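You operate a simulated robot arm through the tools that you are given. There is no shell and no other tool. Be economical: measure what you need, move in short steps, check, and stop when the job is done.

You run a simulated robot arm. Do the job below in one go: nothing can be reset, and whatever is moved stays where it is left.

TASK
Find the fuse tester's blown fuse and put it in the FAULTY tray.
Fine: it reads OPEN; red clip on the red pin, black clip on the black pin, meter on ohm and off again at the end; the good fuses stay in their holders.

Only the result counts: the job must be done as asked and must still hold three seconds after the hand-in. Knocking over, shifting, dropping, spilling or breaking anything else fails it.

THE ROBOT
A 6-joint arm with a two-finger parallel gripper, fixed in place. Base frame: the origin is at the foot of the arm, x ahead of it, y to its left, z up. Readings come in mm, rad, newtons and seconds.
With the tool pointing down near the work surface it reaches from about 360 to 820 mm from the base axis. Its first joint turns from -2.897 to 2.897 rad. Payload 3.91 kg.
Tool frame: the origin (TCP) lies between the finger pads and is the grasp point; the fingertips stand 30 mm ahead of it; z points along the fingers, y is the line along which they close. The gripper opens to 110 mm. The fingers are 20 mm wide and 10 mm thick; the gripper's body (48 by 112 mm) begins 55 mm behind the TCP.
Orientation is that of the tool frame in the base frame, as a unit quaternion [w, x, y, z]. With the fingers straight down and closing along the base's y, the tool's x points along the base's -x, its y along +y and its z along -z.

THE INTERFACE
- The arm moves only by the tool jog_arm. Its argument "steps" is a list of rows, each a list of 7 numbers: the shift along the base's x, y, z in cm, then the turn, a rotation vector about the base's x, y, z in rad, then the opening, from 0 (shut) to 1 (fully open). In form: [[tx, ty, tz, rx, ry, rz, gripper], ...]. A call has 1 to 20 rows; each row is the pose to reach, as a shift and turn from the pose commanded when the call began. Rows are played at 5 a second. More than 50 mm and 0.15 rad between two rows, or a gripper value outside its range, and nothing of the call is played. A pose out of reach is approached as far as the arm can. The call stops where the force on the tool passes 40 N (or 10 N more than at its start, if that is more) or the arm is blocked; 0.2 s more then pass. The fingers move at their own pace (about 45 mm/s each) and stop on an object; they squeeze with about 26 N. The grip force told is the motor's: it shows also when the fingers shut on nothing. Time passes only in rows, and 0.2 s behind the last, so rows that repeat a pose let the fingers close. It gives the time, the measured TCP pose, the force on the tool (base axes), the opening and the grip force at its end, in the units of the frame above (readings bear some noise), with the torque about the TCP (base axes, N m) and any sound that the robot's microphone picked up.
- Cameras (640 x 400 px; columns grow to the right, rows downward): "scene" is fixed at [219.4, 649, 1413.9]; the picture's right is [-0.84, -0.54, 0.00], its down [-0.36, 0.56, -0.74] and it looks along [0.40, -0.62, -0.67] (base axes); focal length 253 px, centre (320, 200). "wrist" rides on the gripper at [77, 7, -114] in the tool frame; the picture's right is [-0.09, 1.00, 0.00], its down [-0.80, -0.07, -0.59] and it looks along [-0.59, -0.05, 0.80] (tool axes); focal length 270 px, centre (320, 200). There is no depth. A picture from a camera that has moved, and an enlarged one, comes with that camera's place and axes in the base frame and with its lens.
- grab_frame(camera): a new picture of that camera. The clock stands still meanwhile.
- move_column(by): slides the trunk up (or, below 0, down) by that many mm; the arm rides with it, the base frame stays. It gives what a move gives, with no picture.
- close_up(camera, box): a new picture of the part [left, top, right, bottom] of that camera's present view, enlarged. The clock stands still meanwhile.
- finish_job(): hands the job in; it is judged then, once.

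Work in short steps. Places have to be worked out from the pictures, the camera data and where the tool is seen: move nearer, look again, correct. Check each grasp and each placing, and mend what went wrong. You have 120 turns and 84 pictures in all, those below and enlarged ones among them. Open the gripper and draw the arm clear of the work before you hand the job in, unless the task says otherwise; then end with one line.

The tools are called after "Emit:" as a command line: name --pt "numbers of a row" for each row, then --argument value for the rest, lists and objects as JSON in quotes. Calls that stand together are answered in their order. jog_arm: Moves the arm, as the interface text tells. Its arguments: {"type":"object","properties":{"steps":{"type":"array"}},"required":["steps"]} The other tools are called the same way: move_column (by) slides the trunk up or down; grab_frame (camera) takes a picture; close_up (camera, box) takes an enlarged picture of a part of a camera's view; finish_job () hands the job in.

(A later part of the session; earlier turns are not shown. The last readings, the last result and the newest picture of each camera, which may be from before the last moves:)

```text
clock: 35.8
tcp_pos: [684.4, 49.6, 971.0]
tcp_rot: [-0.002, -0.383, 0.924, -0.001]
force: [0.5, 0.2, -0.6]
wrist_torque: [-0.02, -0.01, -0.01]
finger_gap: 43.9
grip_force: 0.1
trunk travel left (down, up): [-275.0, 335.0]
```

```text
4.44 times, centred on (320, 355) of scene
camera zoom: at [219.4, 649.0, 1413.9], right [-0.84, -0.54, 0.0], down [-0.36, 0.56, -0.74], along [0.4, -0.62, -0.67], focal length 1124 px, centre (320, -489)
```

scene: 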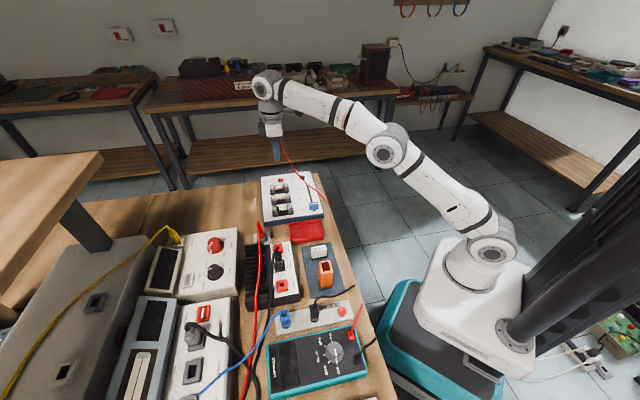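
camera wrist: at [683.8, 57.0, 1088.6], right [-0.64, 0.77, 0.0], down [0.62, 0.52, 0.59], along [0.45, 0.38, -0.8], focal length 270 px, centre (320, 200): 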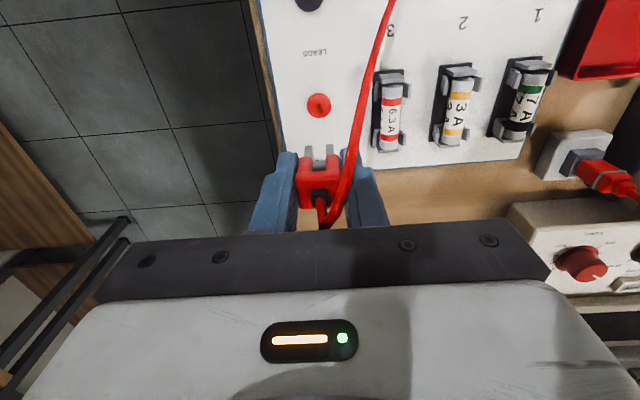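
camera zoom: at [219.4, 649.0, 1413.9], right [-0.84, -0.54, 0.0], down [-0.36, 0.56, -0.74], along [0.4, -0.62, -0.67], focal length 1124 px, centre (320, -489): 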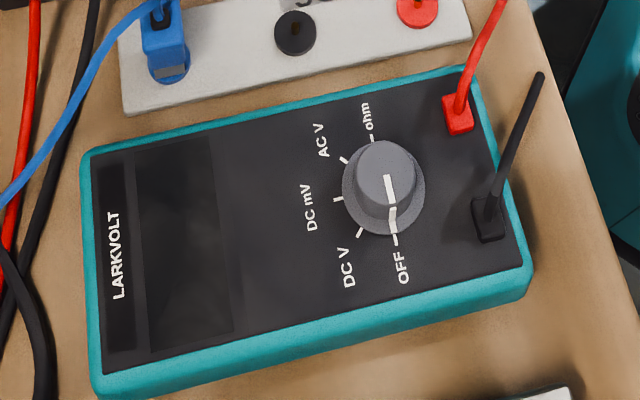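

Both clips are seated. Next the meter knob (top near (286, 495, 868)); OFF→ohm is a half turn clockwise from above, so I'll approach with the tool pre-turned +90° and look.

Emit:
jog_arm --pt "-2.8 3.2 2 0 0 0.112 0.45" --pt "-5.7 6.4 2 0 0 0.224 0.45" --pt "-8.5 9.5 2 0 0 0.337 0.45" --pt "-11.4 12.7 2 0 0 0.449 0.45" --pt "-14.2 15.9 2 0 0 0.561 0.45" --pt "-17.1 19.1 2 0 0 0.673 0.45" --pt "-19.9 22.2 2 0 0 0.785 0.45" --pt "-22.7 25.4 2 0 0 0.898 0.45" --pt "-25.6 28.6 2 0 0 1.01 0.45" --pt "-28.4 31.8 2 0 0 1.122 0.45" --pt "-31.3 35 2 0 0 1.234 0.45" --pt "-34.1 38.1 1 0 0 1.346 0.45" --pt "-37 41.3 0 0 0 1.459 0.45" --pt "-39.9 44.5 -1 0 0 1.571 0.45" --pt "-39.9 44.5 -1 0 0 1.571 0.45"

Emit:
grab_frame --camera "wrist"

```text
clock: 39.0
tcp_pos: [286.7, 498.0, 964.5]
tcp_rot: [0.0, 0.924, -0.382, 0.0]
force: [-0.3, 0.6, -0.1]
wrist_torque: [0.01, -0.01, -0.03]
finger_gap: 49.4
grip_force: 0.0
trunk travel left (down, up): [-275.0, 335.0]
```

```text
43 pictures are left
camera wrist: at [336.3, 438.5, 1079.6], right [-0.77, -0.64, 0.0], down [-0.52, 0.62, 0.59], along [-0.38, 0.46, -0.8], focal length 270 px, centre (320, 200)
```

wrist: 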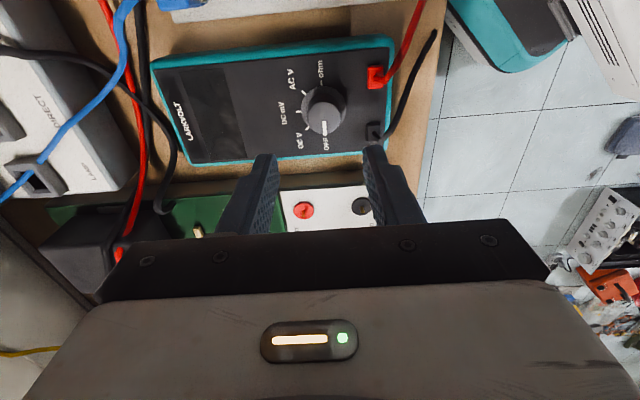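

Emit:
close_up --camera "wrist" --box '[255, 50, 395, 150]'

```text
4.00 times, centred on (325, 100) of wrist
camera zoom: at [336.3, 438.5, 1079.6], right [-0.77, -0.64, 0.0], down [-0.52, 0.62, 0.59], along [-0.38, 0.46, -0.8], focal length 1081 px, centre (300, 600)
```

zoom: 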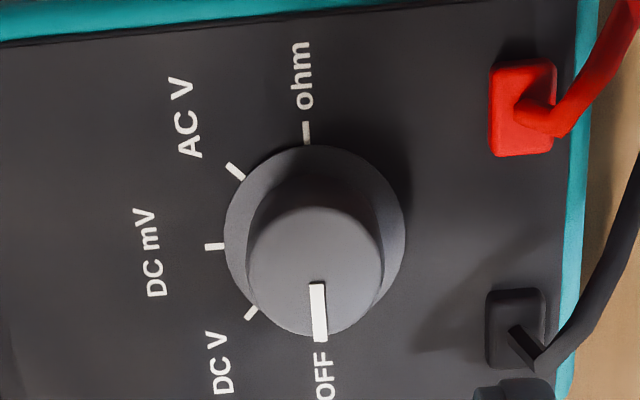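

Triangulation gives the meter face z≈858 and knob top ≈ (287.5, 492.5, 877). I'll shift there, drop to z≈925 and look again.

Emit:
jog_arm --pt "0.04 -0.5 -2 0 0 0 0.42" --pt "0.04 -0.5 -4 0 0 0 0.42" --pt "0.04 -0.5 -4 0 0 0 0.42" --pt "0.04 -0.5 -4 0 0 0 0.42"

Emit:
close_up --camera "wrist" --box '[255, 70, 395, 170]'

Emit:
close_up --camera "scene" --box '[290, 310, 390, 372]'

```text
clock: 40.0
tcp_pos: [288.1, 493.7, 924.5]
tcp_rot: [0.0, 0.924, -0.382, 0.0]
force: [-0.4, -0.5, -0.3]
wrist_torque: [-0.01, 0.01, 0.01]
finger_gap: 46.2
grip_force: 0.0
trunk travel left (down, up): [-275.0, 335.0]
```

```text
4.00 times, centred on (325, 120) of wrist
camera zoom: at [338.0, 432.9, 1037.9], right [-0.77, -0.64, 0.0], down [-0.52, 0.62, 0.59], along [-0.38, 0.46, -0.8], focal length 1081 px, centre (300, 520)
```

zoom: 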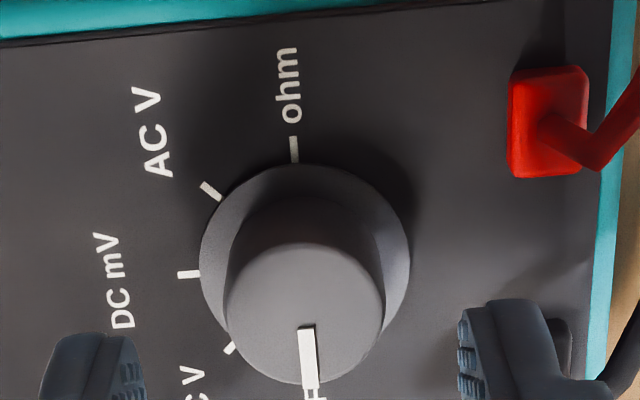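

```text
6.40 times, centred on (340, 341) of scene
camera zoom: at [219.4, 649.0, 1413.9], right [-0.84, -0.54, 0.0], down [-0.36, 0.56, -0.74], along [0.4, -0.62, -0.67], focal length 1618 px, centre (192, -702)
```

zoom: 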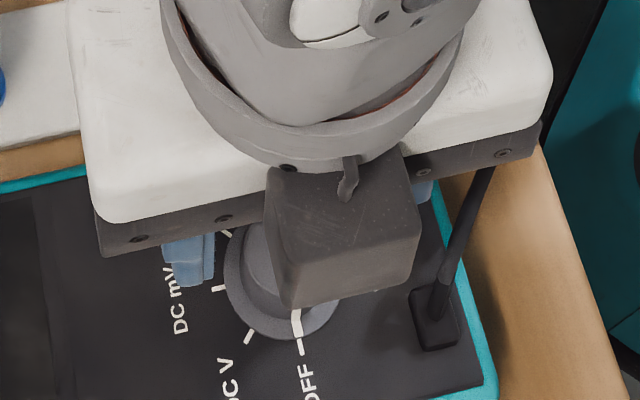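

Refined: knob top z≈880, cap about 26 mm across, offset about (+0.9, −2.5) mm. I'll lower so the fingertips straddle the cap just above the skirt and grip.

Emit:
jog_arm --pt "0.09 -0.25 0 0 0 0 0.42" --pt "0.09 -0.25 -1 0 0 0 0.42" --pt "0.09 -0.25 -2 0 0 0 0.42" --pt "0.09 -0.25 -2.85 0 0 0 0.42" --pt "0.09 -0.25 -2.85 0 0 0 0.1" --pt "0.09 -0.25 -2.85 0 0 0 0.1" --pt "0.09 -0.25 -2.85 0 0 0 0.1"

```text
clock: 41.6
tcp_pos: [290.7, 489.6, 894.7]
tcp_rot: [-0.001, 0.924, -0.382, 0.001]
force: [7.0, 7.3, 2.3]
wrist_torque: [0.08, -0.19, -0.04]
finger_gap: 26.5
grip_force: 25.7
trunk travel left (down, up): [-275.0, 335.0]
```

Gripped at 26.5 mm. I'll relieve the side load slightly and start turning clockwise 45°, checking readings.

Emit:
jog_arm --pt "0.07 0.07 0 0 0 0 0.1" --pt "0.07 0.07 0 0 0 -0.13 0.1" --pt "0.07 0.07 0 0 0 -0.26 0.1" --pt "0.07 0.07 0 0 0 -0.39 0.1" --pt "0.07 0.07 0 0 0 -0.52 0.1" --pt "0.07 0.07 0 0 0 -0.65 0.1" --pt "0.07 0.07 0 0 0 -0.785 0.1"

Emit:
close_up --camera "wrist" --box '[220, 60, 420, 185]'

```text
clock: 43.2
tcp_pos: [289.1, 487.9, 894.4]
tcp_rot: [0.0, -0.706, 0.708, -0.001]
force: [-9.3, 3.4, 2.7]
wrist_torque: [0.09, 0.38, 0.01]
finger_gap: 26.4
grip_force: 25.7
trunk travel left (down, up): [-275.0, 335.0]
```

```text
3.20 times, centred on (320, 122) of wrist
camera zoom: at [281.7, 410.5, 1009.3], right [-1.0, 0.09, 0.0], down [0.07, 0.8, 0.59], along [0.05, 0.59, -0.81], focal length 865 px, centre (320, 448)
```

zoom: 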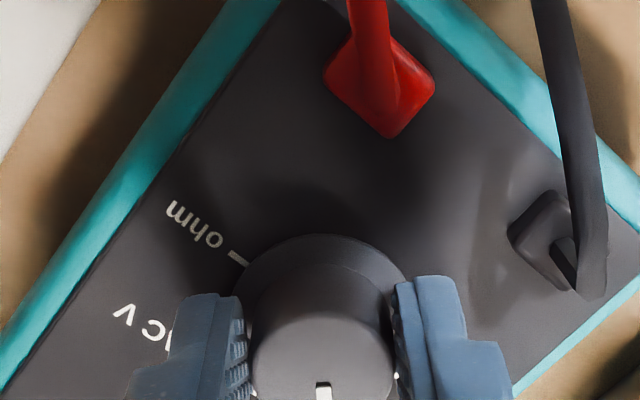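

The pointer moves with the gripper. I'll continue the remaining 135° with a small relief shift.

Emit:
jog_arm --pt "-0.08 0.03 0 0 0 -0.138 0.1" --pt "-0.08 0.03 0 0 0 -0.277 0.1" --pt "-0.08 0.03 0 0 0 -0.416 0.1" --pt "-0.08 0.03 0 0 0 -0.554 0.1" --pt "-0.08 0.03 0 0 0 -0.693 0.1" --pt "-0.08 0.03 0 0 0 -0.831 0.1" --pt "-0.08 0.03 0 0 0 -0.97 0.1" --pt "-0.08 0.03 0 0 0 -1.109 0.1" --pt "-0.08 0.03 0 0 0 -1.247 0.1" --pt "-0.08 0.03 0 0 0 -1.386 0.1" --pt "-0.08 0.03 0 0 0 -1.525 0.1" --pt "-0.08 0.03 0 0 0 -1.663 0.1" --pt "-0.08 0.03 0 0 0 -1.802 0.1" --pt "-0.08 0.03 0 0 0 -1.94 0.1" --pt "-0.08 0.03 0 0 0 -2.079 0.1" --pt "-0.08 0.03 0 0 0 -2.218 0.1" --pt "-0.08 0.03 0 0 0 -2.356 0.1" --pt "-0.08 0.03 0 0 0 -2.356 0.1"

Emit:
grab_frame --camera "wrist"

```text
clock: 47.0
tcp_pos: [290.5, 490.8, 894.6]
tcp_rot: [0.0, 0.384, 0.923, 0.001]
force: [4.2, 6.5, 1.2]
wrist_torque: [-0.02, -0.08, 0.2]
finger_gap: 26.3
grip_force: 26.0
trunk travel left (down, up): [-275.0, 335.0]
```

```text
38 pictures are left
camera wrist: at [240.3, 549.0, 1009.5], right [0.77, 0.64, 0.0], down [0.52, -0.62, 0.59], along [0.38, -0.46, -0.8], focal length 270 px, centre (320, 200)
```

wrist: 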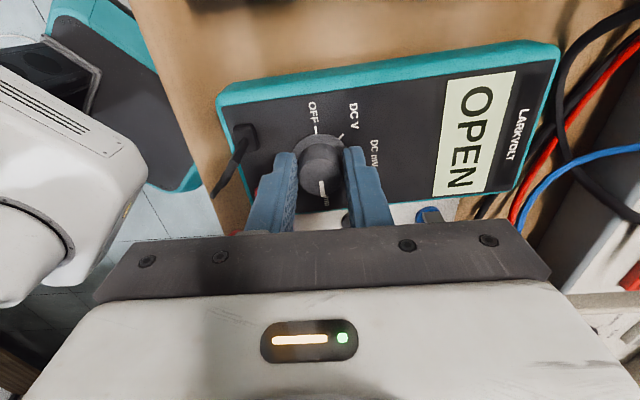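

The meter shows OPEN at selector position 1. I'll release the knob and check the others: move to the selector slider.

Emit:
jog_arm --pt "0 0 0 0 0 0 0.38" --pt "0 0 0 0 0 0 0.42" --pt "0 0 2 0 0 0 0.42" --pt "0 0 5 0 0 0 0.42" --pt "0 0 9 0 0 0 0.42"

Emit:
jog_arm --pt "2.2 -2.7 0 0 0 0.131 0.42" --pt "4.5 -5.5 0 0 0 0.262 0.42" --pt "6.7 -8.2 0 0 0 0.393 0.42" --pt "8.9 -10.9 0 0 0 0.524 0.42" --pt "11.2 -13.7 0 0 0 0.655 0.42" --pt "13.4 -16.4 0 0 0 0.785 0.42" --pt "15.6 -19.1 0 0 0 0.916 0.42" --pt "17.9 -21.9 0 0 0 1.047 0.42" --pt "20.1 -24.6 0 0 0 1.178 0.42" --pt "22.3 -27.3 -1 0 0 1.309 0.42" --pt "24.6 -30.1 -2 0 0 1.44 0.42" --pt "26.8 -32.8 -3 0 0 1.571 0.42" --pt "26.8 -32.8 -4 0 0 1.571 0.42" --pt "26.8 -32.8 -4 0 0 1.571 0.42"

Emit:
grab_frame --camera "wrist"

Emit:
close_up --camera "scene" --box '[255, 310, 385, 400]'

```text
clock: 48.2
tcp_pos: [289.5, 489.9, 984.3]
tcp_rot: [0.0, 0.383, 0.924, 0.0]
force: [0.2, 0.7, 0.3]
wrist_torque: [-0.01, -0.04, -0.01]
finger_gap: 46.2
grip_force: 0.1
trunk travel left (down, up): [-275.0, 335.0]
```

```text
clock: 51.2
tcp_pos: [557.2, 160.6, 945.1]
tcp_rot: [0.0, -0.384, 0.924, 0.0]
force: [1.7, -0.6, -0.5]
wrist_torque: [0.06, 0.02, -0.01]
finger_gap: 46.2
grip_force: 0.0
trunk travel left (down, up): [-275.0, 335.0]
```

```text
37 pictures are left
camera wrist: at [498.6, 109.4, 1059.4], right [-0.64, 0.77, 0.0], down [0.62, 0.52, 0.59], along [0.46, 0.38, -0.8], focal length 270 px, centre (320, 200)
```

wrist: 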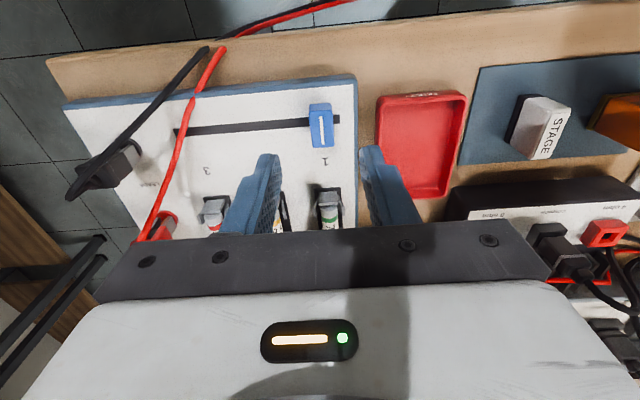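

```text
4.44 times, centred on (320, 355) of scene
camera zoom: at [219.4, 649.0, 1413.9], right [-0.84, -0.54, 0.0], down [-0.36, 0.56, -0.74], along [0.4, -0.62, -0.67], focal length 1124 px, centre (320, -489)
```

zoom: 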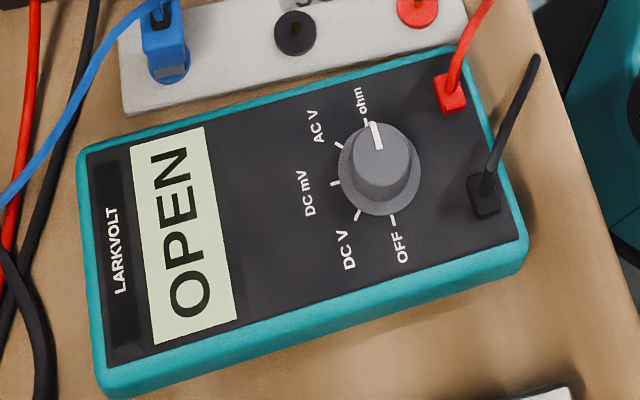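

The meter shows OPEN at position 1 (and the meter got nudged a few mm, which I'll undo when switching off). Now a closer look at the slider.

Emit:
close_up --camera "wrist" --box '[250, 80, 390, 168]'

```text
4.55 times, centred on (320, 124) of wrist
camera zoom: at [498.6, 109.4, 1059.4], right [-0.64, 0.77, 0.0], down [0.62, 0.52, 0.59], along [0.46, 0.38, -0.8], focal length 1229 px, centre (320, 546)
```

zoom: 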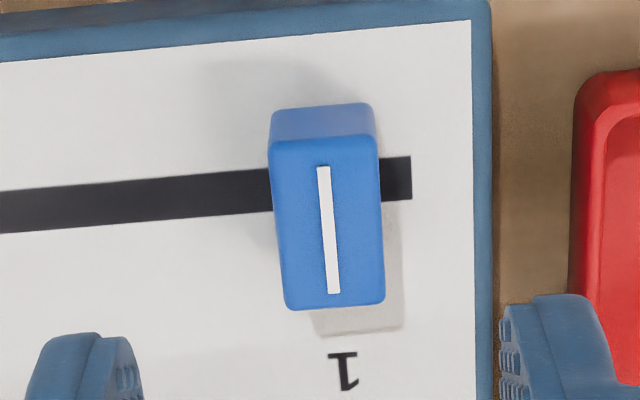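

Slider top z≈856 and about 18 mm wide. I'll centre over it, lower so the tips stop above the panel, and grip.

Emit:
jog_arm --pt "0.1 0.28 -2 0 0 0 0.38" --pt "0.1 0.28 -4 0 0 0 0.36" --pt "0.1 0.28 -6 0 0 0 0.36" --pt "0.1 0.28 -7.2 0 0 0 0.36" --pt "0.1 0.28 -7.2 0 0 0 0.36" --pt "0.1 0.28 -7.2 0 0 0 0.1" --pt "0.1 0.28 -7.2 0 0 0 0.1" --pt "0.1 0.28 -7.2 0 0 0 0.1"

```text
clock: 53.0
tcp_pos: [557.9, 163.1, 872.3]
tcp_rot: [-0.001, -0.382, 0.924, 0.0]
force: [3.5, -3.3, -0.2]
wrist_torque: [0.02, -0.21, -0.02]
finger_gap: 17.1
grip_force: 45.3
trunk travel left (down, up): [-275.0, 335.0]
```

Slider gripped. I'll drag it 56 mm along the slot to position 2.

Emit:
jog_arm --pt "0.8 -0.8 0 0 0 0 0.1" --pt "1.6 -1.6 0 0 0 0 0.1" --pt "2.4 -2.4 0 0 0 0 0.1" --pt "3.2 -3.2 0 0 0 0 0.1" --pt "3.96 -3.96 0 0 0 0 0.1" --pt "3.96 -3.96 0 0 0 0 0.1"

Emit:
close_up --camera "scene" --box '[255, 310, 385, 400]'

Emit:
close_up --camera "scene" --box '[250, 150, 350, 225]'

```text
clock: 54.4
tcp_pos: [599.1, 123.4, 873.2]
tcp_rot: [-0.001, -0.383, 0.924, 0.0]
force: [-7.3, -7.3, -4.3]
wrist_torque: [0.36, -0.36, 0.0]
finger_gap: 16.7
grip_force: 45.1
trunk travel left (down, up): [-275.0, 335.0]
```

```text
4.44 times, centred on (320, 355) of scene
camera zoom: at [219.4, 649.0, 1413.9], right [-0.84, -0.54, 0.0], down [-0.36, 0.56, -0.74], along [0.4, -0.62, -0.67], focal length 1124 px, centre (320, -489)
```

zoom: 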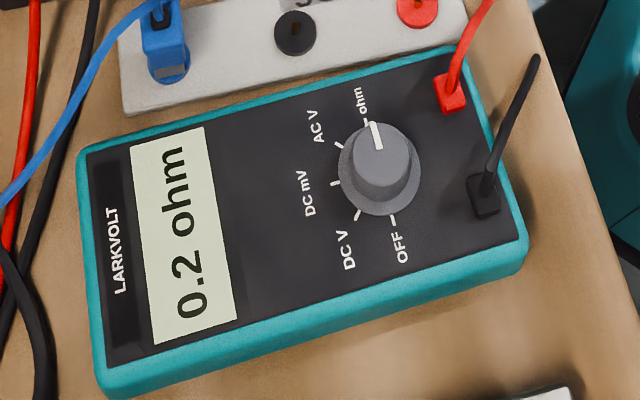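

```text
5.33 times, centred on (300, 188) of scene
camera zoom: at [219.4, 649.0, 1413.9], right [-0.84, -0.54, 0.0], down [-0.36, 0.56, -0.74], along [0.4, -0.62, -0.67], focal length 1348 px, centre (427, 267)
```

zoom: 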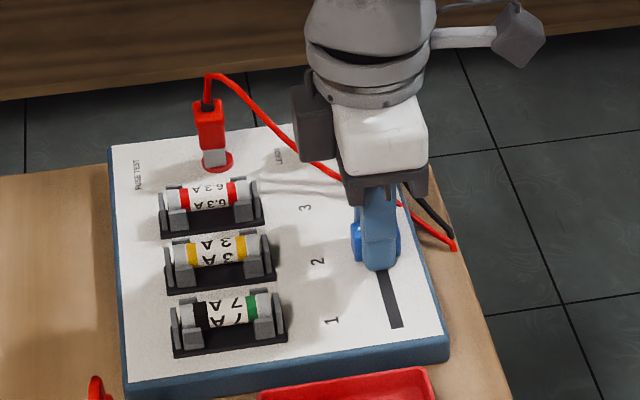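

Position 2 reads 0.2 ohm (good). Drag on to position 3 for confirmation.

Emit:
jog_arm --pt "0.73 -0.87 0 0 0 0 0.1" --pt "1.53 -1.67 0 0 0 0 0.1" --pt "2.33 -2.47 0 0 0 0 0.1" --pt "3.13 -3.27 0 0 0 0 0.1" --pt "3.89 -4.03 0 0 0 0 0.1" --pt "3.89 -4.03 0 0 0 0 0.1"

Emit:
close_up --camera "scene" --box '[255, 310, 385, 400]'

```text
clock: 55.8
tcp_pos: [637.4, 86.0, 873.6]
tcp_rot: [0.0, -0.382, 0.924, 0.0]
force: [-2.4, -0.9, -1.4]
wrist_torque: [-0.17, 0.21, -0.01]
finger_gap: 16.9
grip_force: 44.7
trunk travel left (down, up): [-275.0, 335.0]
```

```text
4.44 times, centred on (320, 355) of scene
camera zoom: at [219.4, 649.0, 1413.9], right [-0.84, -0.54, 0.0], down [-0.36, 0.56, -0.74], along [0.4, -0.62, -0.67], focal length 1124 px, centre (320, -489)
```

zoom: 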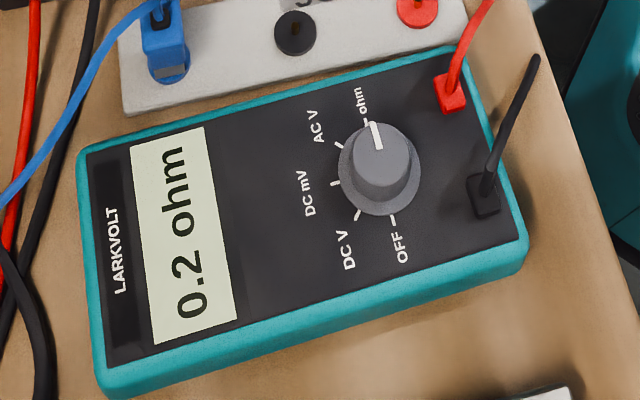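

Position 3 also reads 0.2 ohm, so fuse 1 (7 A) is the blown one. I'll return the slider to position 1 and confirm OPEN again.

Emit:
jog_arm --pt "-1 1 0 0 0 0 0.1" --pt "-2 2 0 0 0 0 0.1" --pt "-3 3 0 0 0 0 0.1" --pt "-4 4.05 0 0 0 0 0.1" --pt "-5 5.05 0 0 0 0 0.1" --pt "-6 6.05 0 0 0 0 0.1" --pt "-7 7.05 0 0 0 0 0.1" --pt "-7.9 7.95 0 0 0 0 0.1" --pt "-7.9 7.95 0 0 0 0 0.1"

Emit:
close_up --camera "scene" --box '[230, 150, 390, 400]'

```text
clock: 57.8
tcp_pos: [558.4, 163.8, 872.9]
tcp_rot: [0.0, -0.383, 0.924, 0.0]
force: [4.1, 1.6, -5.5]
wrist_torque: [-0.37, 0.34, -0.06]
finger_gap: 16.9
grip_force: 45.5
trunk travel left (down, up): [-275.0, 335.0]
```

```text
1.60 times, centred on (310, 275) of scene
camera zoom: at [219.4, 649.0, 1413.9], right [-0.84, -0.54, 0.0], down [-0.36, 0.56, -0.74], along [0.4, -0.62, -0.67], focal length 404 px, centre (336, 80)
```

zoom: 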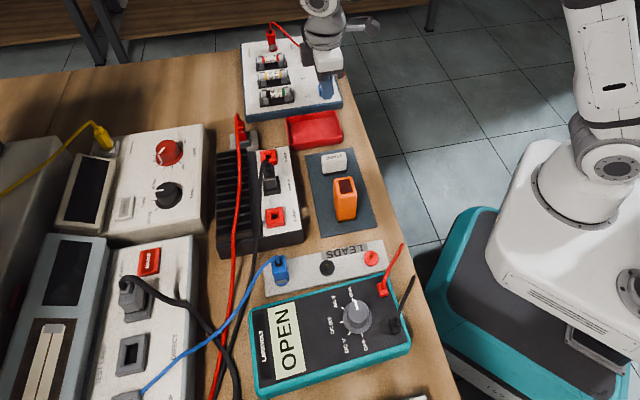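

OPEN confirmed at position 1. I'll release the slider, rise, and move above fuse 1.

Emit:
jog_arm --pt "0 0 0 0 0 0 0.3" --pt "0 0 0 0 0 0 0.36" --pt "0 0 2 0 0 0 0.36" --pt "0 0 5 0 0 0 0.36" --pt "0 0 8 0 0 0 0.36" --pt "2.3 2.3 8 0 0 0 0.36" --pt "4.6 4.6 8 0 0 0 0.36" --pt "7 7 8 0 0 0 0.36" --pt "7 7 8 0 0 0 0.36" --pt "7 7 8 0 0 0 0.36"

Emit:
close_up --camera "wrist" --box '[230, 50, 410, 170]'

```text
clock: 60.0
tcp_pos: [628.6, 234.3, 951.5]
tcp_rot: [0.0, -0.383, 0.924, 0.0]
force: [-0.3, -0.2, -0.6]
wrist_torque: [-0.01, 0.02, 0.02]
finger_gap: 39.2
grip_force: 0.0
trunk travel left (down, up): [-275.0, 335.0]
```

```text
3.33 times, centred on (320, 110) of wrist
camera zoom: at [568.6, 183.9, 1065.6], right [-0.64, 0.77, 0.0], down [0.62, 0.52, 0.59], along [0.46, 0.38, -0.8], focal length 901 px, centre (320, 500)
```

zoom: 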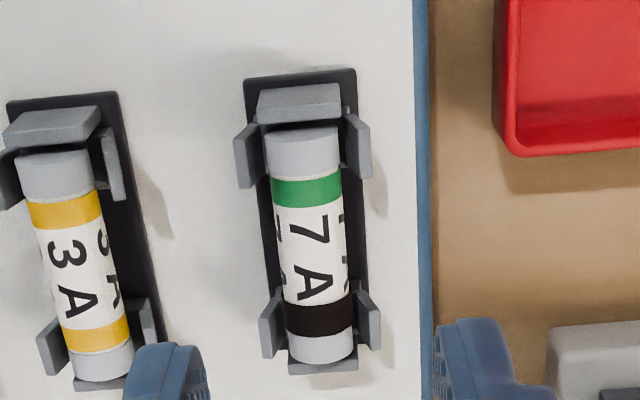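

Fuse 1's axis is near (630, 232, 853), and the free gap between holder wings is about 26 mm for the 20 mm fingers. I'll shift, lower to z≈905 and check alignment.

Emit:
jog_arm --pt "0.08 -0.17 -2 0 0 0 0.34" --pt "0.08 -0.17 -4.5 0 0 0 0.34" --pt "0.08 -0.17 -4.5 0 0 0 0.34" --pt "0.08 -0.17 -4.5 0 0 0 0.34"

Emit:
close_up --camera "wrist" --box '[250, 90, 390, 190]'

Emit:
close_up --camera "scene" --box '[250, 165, 330, 227]'

```text
clock: 61.0
tcp_pos: [628.2, 233.8, 907.3]
tcp_rot: [0.0, -0.382, 0.924, 0.0]
force: [0.5, 0.8, -0.5]
wrist_torque: [0.02, 0.01, 0.02]
finger_gap: 37.1
grip_force: 0.0
trunk travel left (down, up): [-275.0, 335.0]
```

```text
4.00 times, centred on (320, 140) of wrist
camera zoom: at [568.9, 183.2, 1022.5], right [-0.64, 0.77, 0.0], down [0.62, 0.52, 0.59], along [0.46, 0.38, -0.8], focal length 1081 px, centre (320, 440)
```

zoom: 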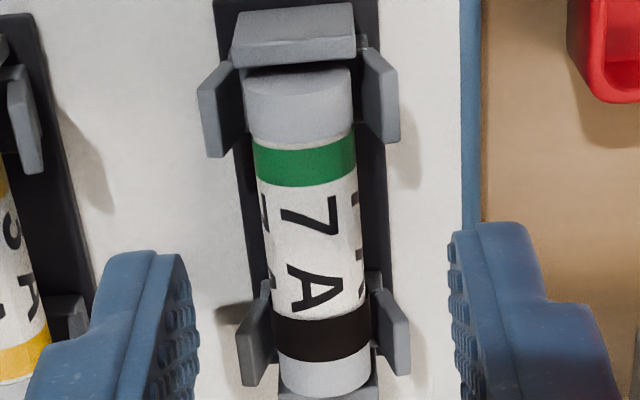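

```text
6.45 times, centred on (290, 196) of scene
camera zoom: at [219.4, 649.0, 1413.9], right [-0.84, -0.54, 0.0], down [-0.36, 0.56, -0.74], along [0.4, -0.62, -0.67], focal length 1631 px, centre (514, 226)
```

zoom: 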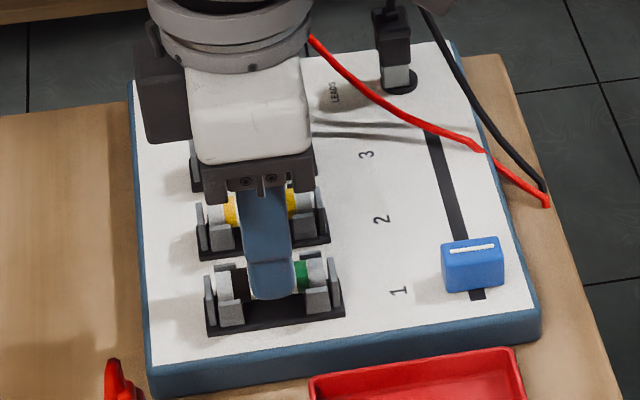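

Slight offsets remain: about 1.6 mm left and 1.3 mm toward the front. I'll nudge and recheck.

Emit:
jog_arm --pt "0.02 -0.23 0 0 0 0 0.34" --pt "0.02 -0.23 0 0 0 0 0.34" --pt "0.02 -0.23 0 0 0 0 0.34"

Emit:
close_up --camera "wrist" --box '[250, 90, 390, 190]'

```text
clock: 61.8
tcp_pos: [628.7, 231.6, 908.0]
tcp_rot: [0.0, -0.383, 0.924, 0.0]
force: [0.1, -0.1, -0.9]
wrist_torque: [0.01, 0.01, -0.02]
finger_gap: 37.5
grip_force: 0.0
trunk travel left (down, up): [-275.0, 335.0]
```

```text
4.00 times, centred on (320, 140) of wrist
camera zoom: at [569.1, 180.2, 1022.2], right [-0.64, 0.77, 0.0], down [0.62, 0.52, 0.59], along [0.46, 0.38, -0.8], focal length 1081 px, centre (320, 440)
```

zoom: 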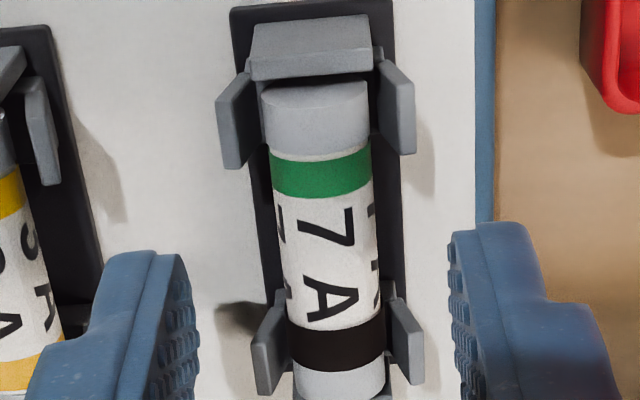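

Aligned along the fuse, under 1 mm sideways. I'll lower to z≈876 and grip the fuse.

Emit:
jog_arm --pt "-0.03 0.04 -1 0 0 0 0.34" --pt "-0.03 0.04 -2 0 0 0 0.34" --pt "-0.03 0.04 -2.7 0 0 0 0.34" --pt "-0.03 0.04 -3.2 0 0 0 0.34" --pt "-0.03 0.04 -3.2 0 0 0 0.34"

Emit:
jog_arm --pt "0 0 0 0 0 0 0.05" --pt "0 0 0 0 0 0 0.05" --pt "0 0 0 0 0 0 0.05"

Emit:
close_up --camera "wrist" --box '[250, 90, 390, 190]'

```text
clock: 63.0
tcp_pos: [629.5, 229.7, 874.6]
tcp_rot: [-0.001, -0.383, 0.924, 0.0]
force: [0.4, -0.2, -0.2]
wrist_torque: [-0.02, 0.01, 0.03]
finger_gap: 37.4
grip_force: 0.1
trunk travel left (down, up): [-275.0, 335.0]
```

```text
clock: 63.8
tcp_pos: [626.7, 231.2, 876.3]
tcp_rot: [0.0, -0.384, 0.923, 0.0]
force: [-6.9, 5.3, 0.1]
wrist_torque: [0.1, 0.09, 0.03]
finger_gap: 14.4
grip_force: 25.8
trunk travel left (down, up): [-275.0, 335.0]
```

```text
4.00 times, centred on (320, 140) of wrist
camera zoom: at [568.4, 180.0, 989.8], right [-0.64, 0.77, 0.0], down [0.62, 0.52, 0.59], along [0.45, 0.38, -0.8], focal length 1081 px, centre (320, 440)
```

zoom: 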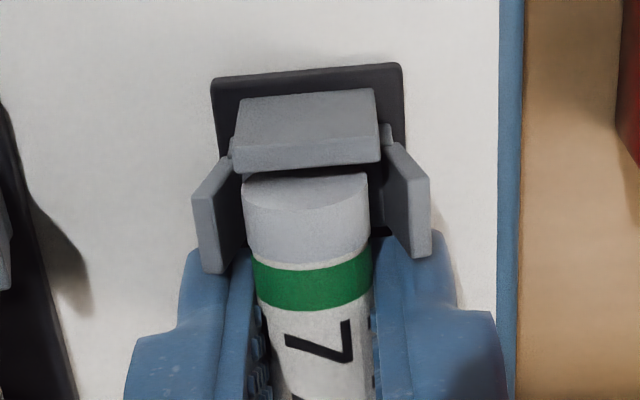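

Fuse gripped at 14.4 mm between the wings. I'll relieve side load and pull straight up.

Emit:
jog_arm --pt "-0.06 0.05 0 0 0 0 0.05" --pt "-0.06 0.05 0.3 0 0 0 0.05" --pt "-0.06 0.05 0.7 0 0 0 0.05" --pt "-0.06 0.05 1.2 0 0 0 0.05" --pt "-0.06 0.05 2 0 0 0 0.05" --pt "-0.06 0.05 4 0 0 0 0.05" --pt "-0.06 0.05 7 0 0 0 0.05" --pt "-0.06 0.05 9 0 0 0 0.05"

Emit:
grab_frame --camera "wrist"

Emit:
close_up --camera "scene" --box '[240, 150, 360, 250]'

```text
clock: 65.6
tcp_pos: [626.8, 231.0, 966.2]
tcp_rot: [0.0, -0.383, 0.924, 0.0]
force: [-0.8, -0.7, -0.7]
wrist_torque: [0.0, 0.02, 0.03]
finger_gap: 14.2
grip_force: 25.9
trunk travel left (down, up): [-275.0, 335.0]
```

```text
25 pictures are left
camera wrist: at [567.9, 181.6, 1081.4], right [-0.64, 0.77, 0.0], down [0.62, 0.52, 0.59], along [0.46, 0.38, -0.8], focal length 270 px, centre (320, 200)
```

wrist: 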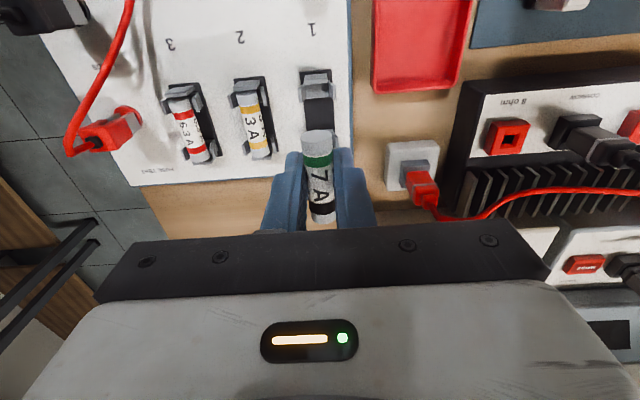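

```text
4.00 times, centred on (300, 200) of scene
camera zoom: at [219.4, 649.0, 1413.9], right [-0.84, -0.54, 0.0], down [-0.36, 0.56, -0.74], along [0.4, -0.62, -0.67], focal length 1011 px, centre (400, 200)
```

zoom: 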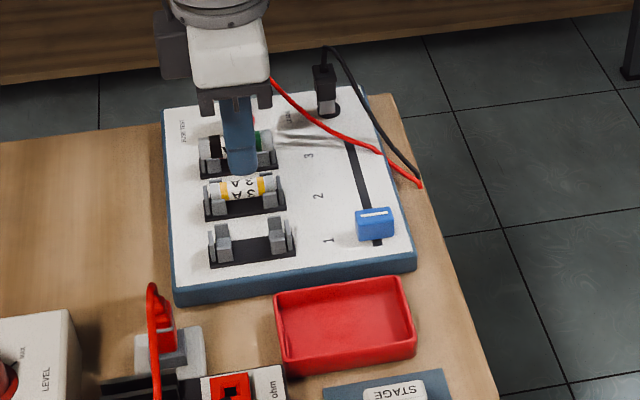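

The blown fuse is out and held, and the others are untouched. I'll carry it over the red tray (about (526, 251)) and look, verifying the label.

Emit:
jog_arm --pt "-3.4 0.7 0 0 0 0 0.05" --pt "-6.7 1.3 0 0 0 0 0.05" --pt "-10 2 0 0 0 0 0.05" --pt "-10 2 -1 0 0 0 0.05" --pt "-10 2 -1 0 0 0 0.05"

Emit:
close_up --camera "wrist" --box '[200, 20, 440, 190]'

Emit:
close_up --camera "scene" --box '[260, 190, 360, 265]'

```text
clock: 66.8
tcp_pos: [528.6, 250.0, 954.7]
tcp_rot: [0.0, -0.382, 0.924, 0.0]
force: [0.6, 0.3, -0.4]
wrist_torque: [-0.01, 0.01, 0.0]
finger_gap: 14.1
grip_force: 25.9
trunk travel left (down, up): [-275.0, 335.0]
```

```text
2.35 times, centred on (320, 105) of wrist
camera zoom: at [469.8, 199.1, 1068.9], right [-0.64, 0.77, 0.0], down [0.62, 0.52, 0.59], along [0.46, 0.38, -0.8], focal length 636 px, centre (320, 424)
```

zoom: 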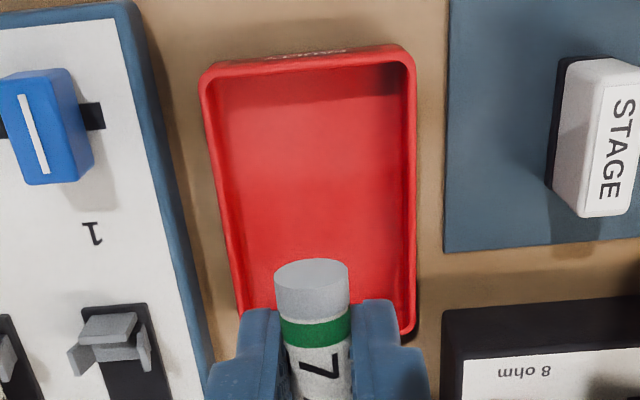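

```text
5.33 times, centred on (310, 228) of scene
camera zoom: at [219.4, 649.0, 1413.9], right [-0.84, -0.54, 0.0], down [-0.36, 0.56, -0.74], along [0.4, -0.62, -0.67], focal length 1348 px, centre (373, 53)
```

zoom: 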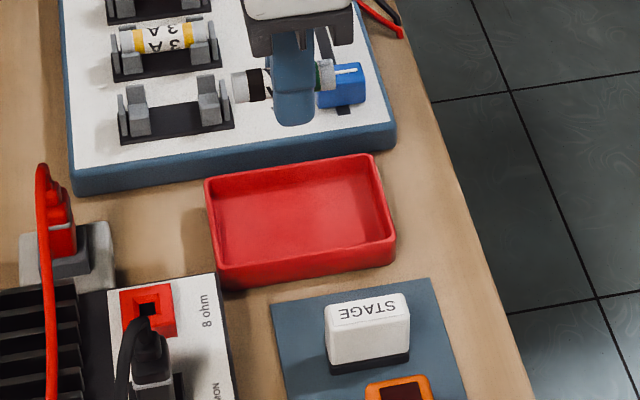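

Emit:
close_up --camera "wrist" --box '[280, 20, 360, 60]'

Emit:
jog_arm --pt "0 -0.2 -2 0 0 0 0.05" --pt "0 -0.2 -4 0 0 0 0.05" --pt "0 -0.2 -6 0 0 0 0.05" --pt "0 -0.2 -8 0 0 0 0.05" --pt "0 -0.2 -8 0 0 0 0.05"

Emit:
close_up --camera "scene" --box '[260, 190, 360, 265]'

```text
8.00 times, centred on (320, 40) of wrist
camera zoom: at [469.8, 199.1, 1068.9], right [-0.64, 0.77, 0.0], down [0.62, 0.52, 0.59], along [0.46, 0.38, -0.8], focal length 2162 px, centre (320, 1480)
```

zoom: 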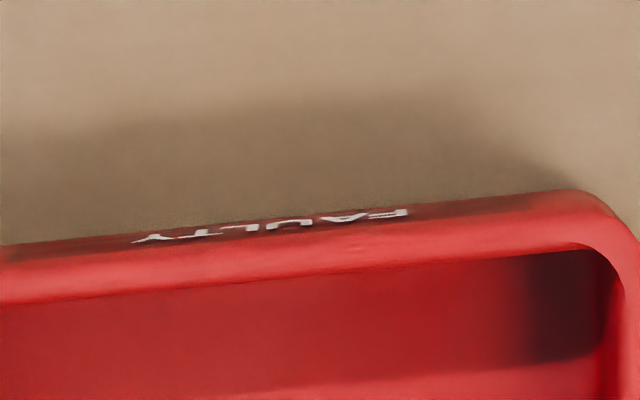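

```text
clock: 68.0
tcp_pos: [529.7, 248.2, 875.1]
tcp_rot: [0.0, -0.383, 0.924, 0.0]
force: [0.0, 0.0, -0.3]
wrist_torque: [-0.01, 0.03, -0.01]
finger_gap: 14.2
grip_force: 25.4
trunk travel left (down, up): [-275.0, 335.0]
```

```text
5.33 times, centred on (310, 228) of scene
camera zoom: at [219.4, 649.0, 1413.9], right [-0.84, -0.54, 0.0], down [-0.36, 0.56, -0.74], along [0.4, -0.62, -0.67], focal length 1348 px, centre (373, 53)
```

zoom: 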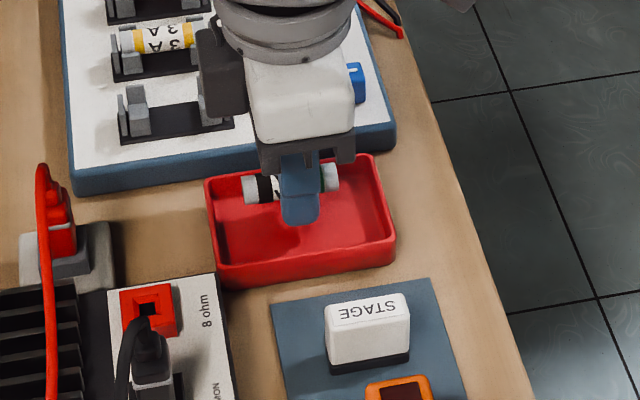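

The label reads FAULTY, and the fuse is over the tray interior. I'll descend gently until contact with the tray floor.

Emit:
jog_arm --pt "0 0 -0.6 0 0 0 0.05" --pt "0 0 -1.2 0 0 0 0.05" --pt "0 0 -1.7 0 0 0 0.05" --pt "0 0 -2.1 0 0 0 0.05" --pt "0 0 -2.4 0 0 0 0.05"

Emit:
close_up --camera "wrist" --box '[240, 40, 400, 190]'

```text
clock: 69.2
tcp_pos: [528.5, 249.6, 856.2]
tcp_rot: [0.005, -0.382, 0.924, 0.001]
force: [3.1, 3.3, 28.4]
wrist_torque: [0.07, 0.29, -0.02]
finger_gap: 14.2
grip_force: 25.5
trunk travel left (down, up): [-275.0, 335.0]
```

```text
2.67 times, centred on (320, 115) of wrist
camera zoom: at [468.6, 197.7, 970.0], right [-0.64, 0.77, 0.0], down [0.61, 0.51, 0.6], along [0.46, 0.39, -0.8], focal length 721 px, centre (320, 427)
```

zoom: 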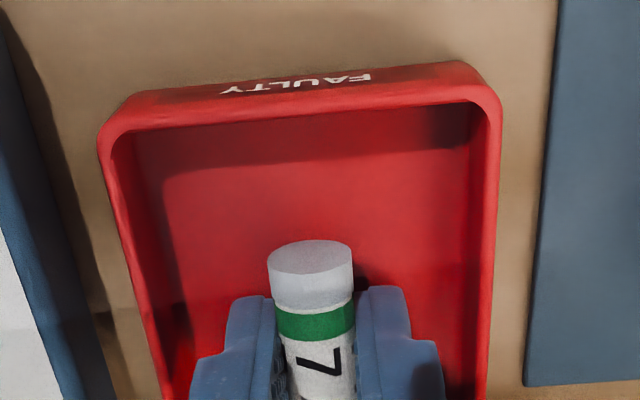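

Touched the tray floor. I'll relieve the pressure, open gently and rise.

Emit:
jog_arm --pt "0 0 0.45 0 0 0 0.05" --pt "0 0 0.45 0 0 0 0.2" --pt "0 0 0.45 0 0 0 0.28" --pt "0 0 0.45 0 0 0 0.28" --pt "0 0 2 0 0 0 0.28" --pt "0 0 5 0 0 0 0.28" --pt "0 0 9 0 0 0 0.28" --pt "0 0 12 0 0 0 0.28"

Emit:
close_up --camera "scene" --box '[240, 160, 360, 260]'

```text
clock: 71.0
tcp_pos: [528.6, 251.2, 969.4]
tcp_rot: [0.001, -0.384, 0.923, 0.0]
force: [0.3, -0.6, 0.0]
wrist_torque: [-0.02, 0.03, 0.0]
finger_gap: 31.0
grip_force: 0.1
trunk travel left (down, up): [-275.0, 335.0]
```

```text
4.00 times, centred on (300, 210) of scene
camera zoom: at [219.4, 649.0, 1413.9], right [-0.84, -0.54, 0.0], down [-0.36, 0.56, -0.74], along [0.4, -0.62, -0.67], focal length 1011 px, centre (400, 160)
```

zoom: 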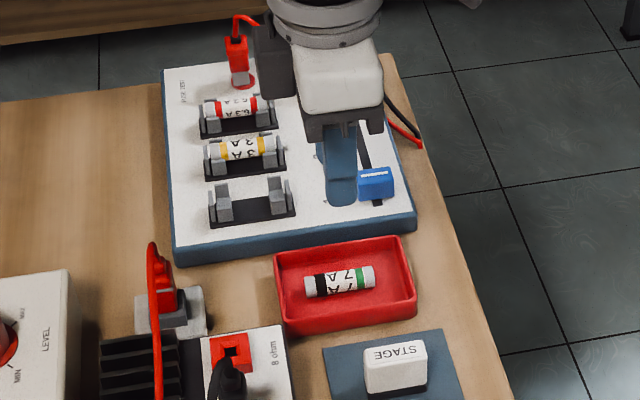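

The fuse lies flat in the FAULTY tray. Now back to the meter knob, turned to the −45° yaw, to switch it OFF.

Emit:
jog_arm --pt "-2 2 1 0 0 -0.131 0.36" --pt "-4 4 1 0 0 -0.262 0.42" --pt "-6 6 1 0 0 -0.393 0.42" --pt "-8 8 1 0 0 -0.524 0.42" --pt "-10 10 1 0 0 -0.655 0.42" --pt "-12 12 1 0 0 -0.785 0.42" --pt "-14 14 1 0 0 -0.916 0.42" --pt "-16 16 1 0 0 -1.047 0.42" --pt "-18 18 1 0 0 -1.178 0.42" --pt "-20 20 1 0 0 -1.309 0.42" --pt "-22 22 0 0 0 -1.44 0.42" --pt "-23.7 23.7 -2 0 0 -1.571 0.42" --pt "-23.7 23.7 -4.4 0 0 -1.571 0.42" --pt "-23.7 23.7 -4.4 0 0 -1.571 0.42"

Emit:
close_up --camera "wrist" --box '[250, 80, 390, 180]'

```text
clock: 74.0
tcp_pos: [291.3, 485.9, 927.9]
tcp_rot: [0.0, 0.383, 0.924, 0.0]
force: [0.1, 1.0, 0.2]
wrist_torque: [-0.02, -0.02, -0.02]
finger_gap: 46.4
grip_force: 0.1
trunk travel left (down, up): [-275.0, 335.0]
```

```text
4.00 times, centred on (320, 130) of wrist
camera zoom: at [242.0, 544.8, 1041.9], right [0.77, 0.64, 0.0], down [0.52, -0.62, 0.59], along [0.38, -0.46, -0.8], focal length 1081 px, centre (320, 480)
```

zoom: 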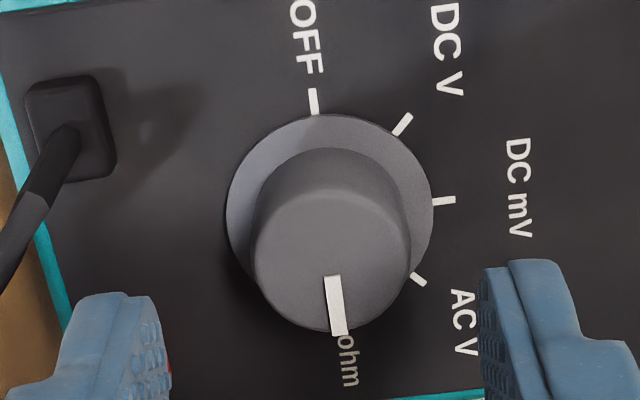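

Knob offset is about 1.2 mm right and 1.5 mm up in the view. I'll correct, lower, and grip the cap lightly off its skirt as before.

Emit:
jog_arm --pt "0 0.19 0 0 0 0 0.4" --pt "0 0.19 -1 0 0 0 0.4" --pt "0 0.19 -2 0 0 0 0.4" --pt "0 0.19 -3.1 0 0 0 0.4" --pt "0 0.19 -3.1 0 0 0 0.4"

Emit:
close_up --camera "wrist" --box '[250, 80, 390, 180]'

```text
clock: 75.2
tcp_pos: [290.7, 487.4, 895.9]
tcp_rot: [0.0, 0.382, 0.924, 0.0]
force: [-0.6, -0.4, -0.4]
wrist_torque: [-0.01, 0.01, 0.0]
finger_gap: 43.7
grip_force: 0.0
trunk travel left (down, up): [-275.0, 335.0]
```

```text
4.00 times, centred on (320, 130) of wrist
camera zoom: at [241.5, 546.1, 1011.0], right [0.77, 0.64, 0.0], down [0.52, -0.62, 0.59], along [0.38, -0.46, -0.8], focal length 1081 px, centre (320, 480)
```

zoom: 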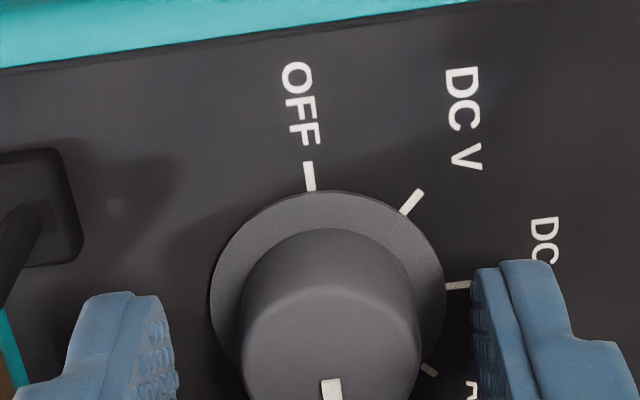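

Close; a tiny nudge, then grip.

Emit:
jog_arm --pt "0.02 0.1 0 0 0 0 0.4" --pt "0.02 0.1 0 0 0 0 0.1" --pt "0.02 0.1 0 0 0 0 0.1" --pt "0.02 0.1 0 0 0 0 0.1"

```text
clock: 76.2
tcp_pos: [291.3, 489.3, 895.7]
tcp_rot: [0.0, 0.382, 0.924, -0.001]
force: [-1.8, -1.6, -0.1]
wrist_torque: [0.05, -0.04, -0.03]
finger_gap: 26.4
grip_force: 26.3
trunk travel left (down, up): [-275.0, 335.0]
```

Gripped with almost no side load. I'll turn counter-clockwise 90° first and check forces.

Emit:
jog_arm --pt "0 0 0 0 0 0.131 0.1" --pt "0 0 0 0 0 0.262 0.1" --pt "0 0 0 0 0 0.393 0.1" --pt "0 0 0 0 0 0.524 0.1" --pt "0 0 0 0 0 0.655 0.1" --pt "0 0 0 0 0 0.785 0.1" --pt "0 0 0 0 0 0.916 0.1" --pt "0 0 0 0 0 1.047 0.1" --pt "0 0 0 0 0 1.178 0.1" --pt "0 0 0 0 0 1.309 0.1" --pt "0 0 0 0 0 1.44 0.1" --pt "0 0 0 0 0 1.571 0.1"

Emit:
close_up --camera "scene" --box '[255, 310, 385, 400]'

```text
clock: 78.8
tcp_pos: [292.9, 488.0, 897.5]
tcp_rot: [0.0, -0.385, 0.923, 0.0]
force: [0.3, -1.2, 0.0]
wrist_torque: [-0.08, 0.18, -0.01]
finger_gap: 26.3
grip_force: 25.7
trunk travel left (down, up): [-275.0, 335.0]
```

```text
4.44 times, centred on (320, 355) of scene
camera zoom: at [219.4, 649.0, 1413.9], right [-0.84, -0.54, 0.0], down [-0.36, 0.56, -0.74], along [0.4, -0.62, -0.67], focal length 1124 px, centre (320, -489)
```

zoom: 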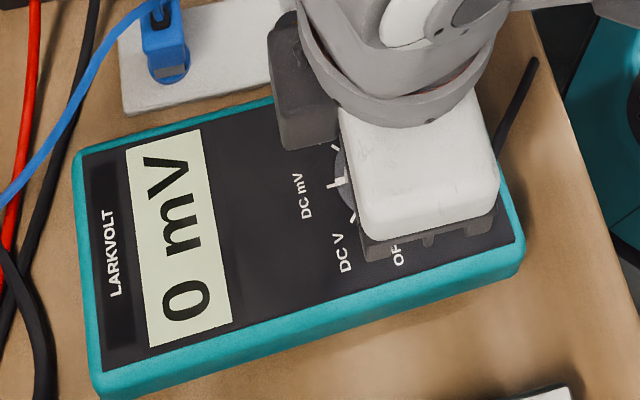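

Mid-way reads 0 mV (DC mV), so the turn works. The meter sits ~8 mm off its original place at this end; while holding the knob I'll gently slide it back.

Emit:
jog_arm --pt "-0.12 0.15 0 0 0 0 0.1" --pt "-0.24 0.3 0 0 0 0 0.1" --pt "-0.36 0.45 0 0 0 0 0.1" --pt "-0.48 0.6 0 0 0 0 0.1" --pt "-0.55 0.7 0 0 0 0 0.1" --pt "-0.55 0.7 0 0 0 0 0.1"

Emit:
close_up --camera "scene" --box '[255, 310, 385, 400]'

```text
clock: 80.2
tcp_pos: [284.9, 496.3, 896.6]
tcp_rot: [0.0, -0.383, 0.924, 0.001]
force: [-1.1, -1.3, 0.6]
wrist_torque: [0.03, -0.19, -0.02]
finger_gap: 26.1
grip_force: 26.1
trunk travel left (down, up): [-275.0, 335.0]
```

```text
4.44 times, centred on (320, 355) of scene
camera zoom: at [219.4, 649.0, 1413.9], right [-0.84, -0.54, 0.0], down [-0.36, 0.56, -0.74], along [0.4, -0.62, -0.67], focal length 1124 px, centre (320, -489)
```

zoom: 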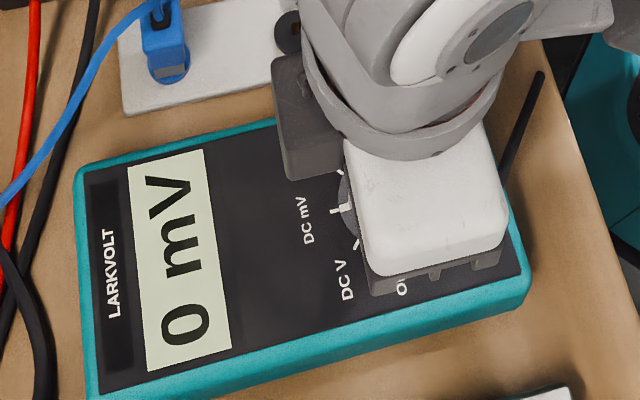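

It overshot by about 6 mm; I'll bring it back by that amount.

Emit:
jog_arm --pt "0.12 -0.13 0 0 0 0 0.1" --pt "0.24 -0.26 0 0 0 0 0.1" --pt "0.37 -0.39 0 0 0 0 0.1" --pt "0.37 -0.39 0 0 0 0 0.1"

Emit:
close_up --camera "scene" --box '[255, 310, 385, 400]'

```text
clock: 81.2
tcp_pos: [289.2, 491.8, 897.8]
tcp_rot: [0.0, -0.383, 0.924, 0.001]
force: [-5.7, 1.2, 0.6]
wrist_torque: [0.0, 0.36, 0.0]
finger_gap: 26.7
grip_force: 25.9
trunk travel left (down, up): [-275.0, 335.0]
```

```text
4.44 times, centred on (320, 355) of scene
camera zoom: at [219.4, 649.0, 1413.9], right [-0.84, -0.54, 0.0], down [-0.36, 0.56, -0.74], along [0.4, -0.62, -0.67], focal length 1124 px, centre (320, -489)
```

zoom: 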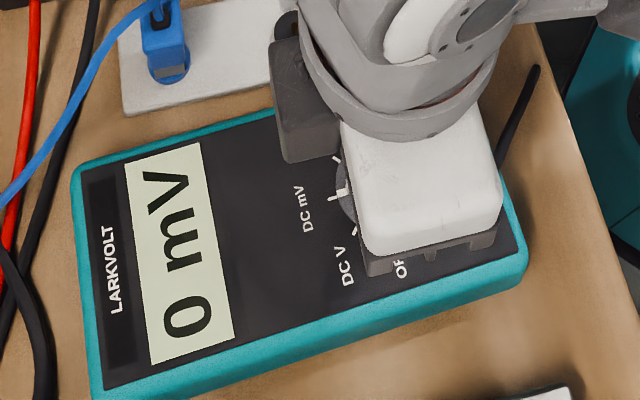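

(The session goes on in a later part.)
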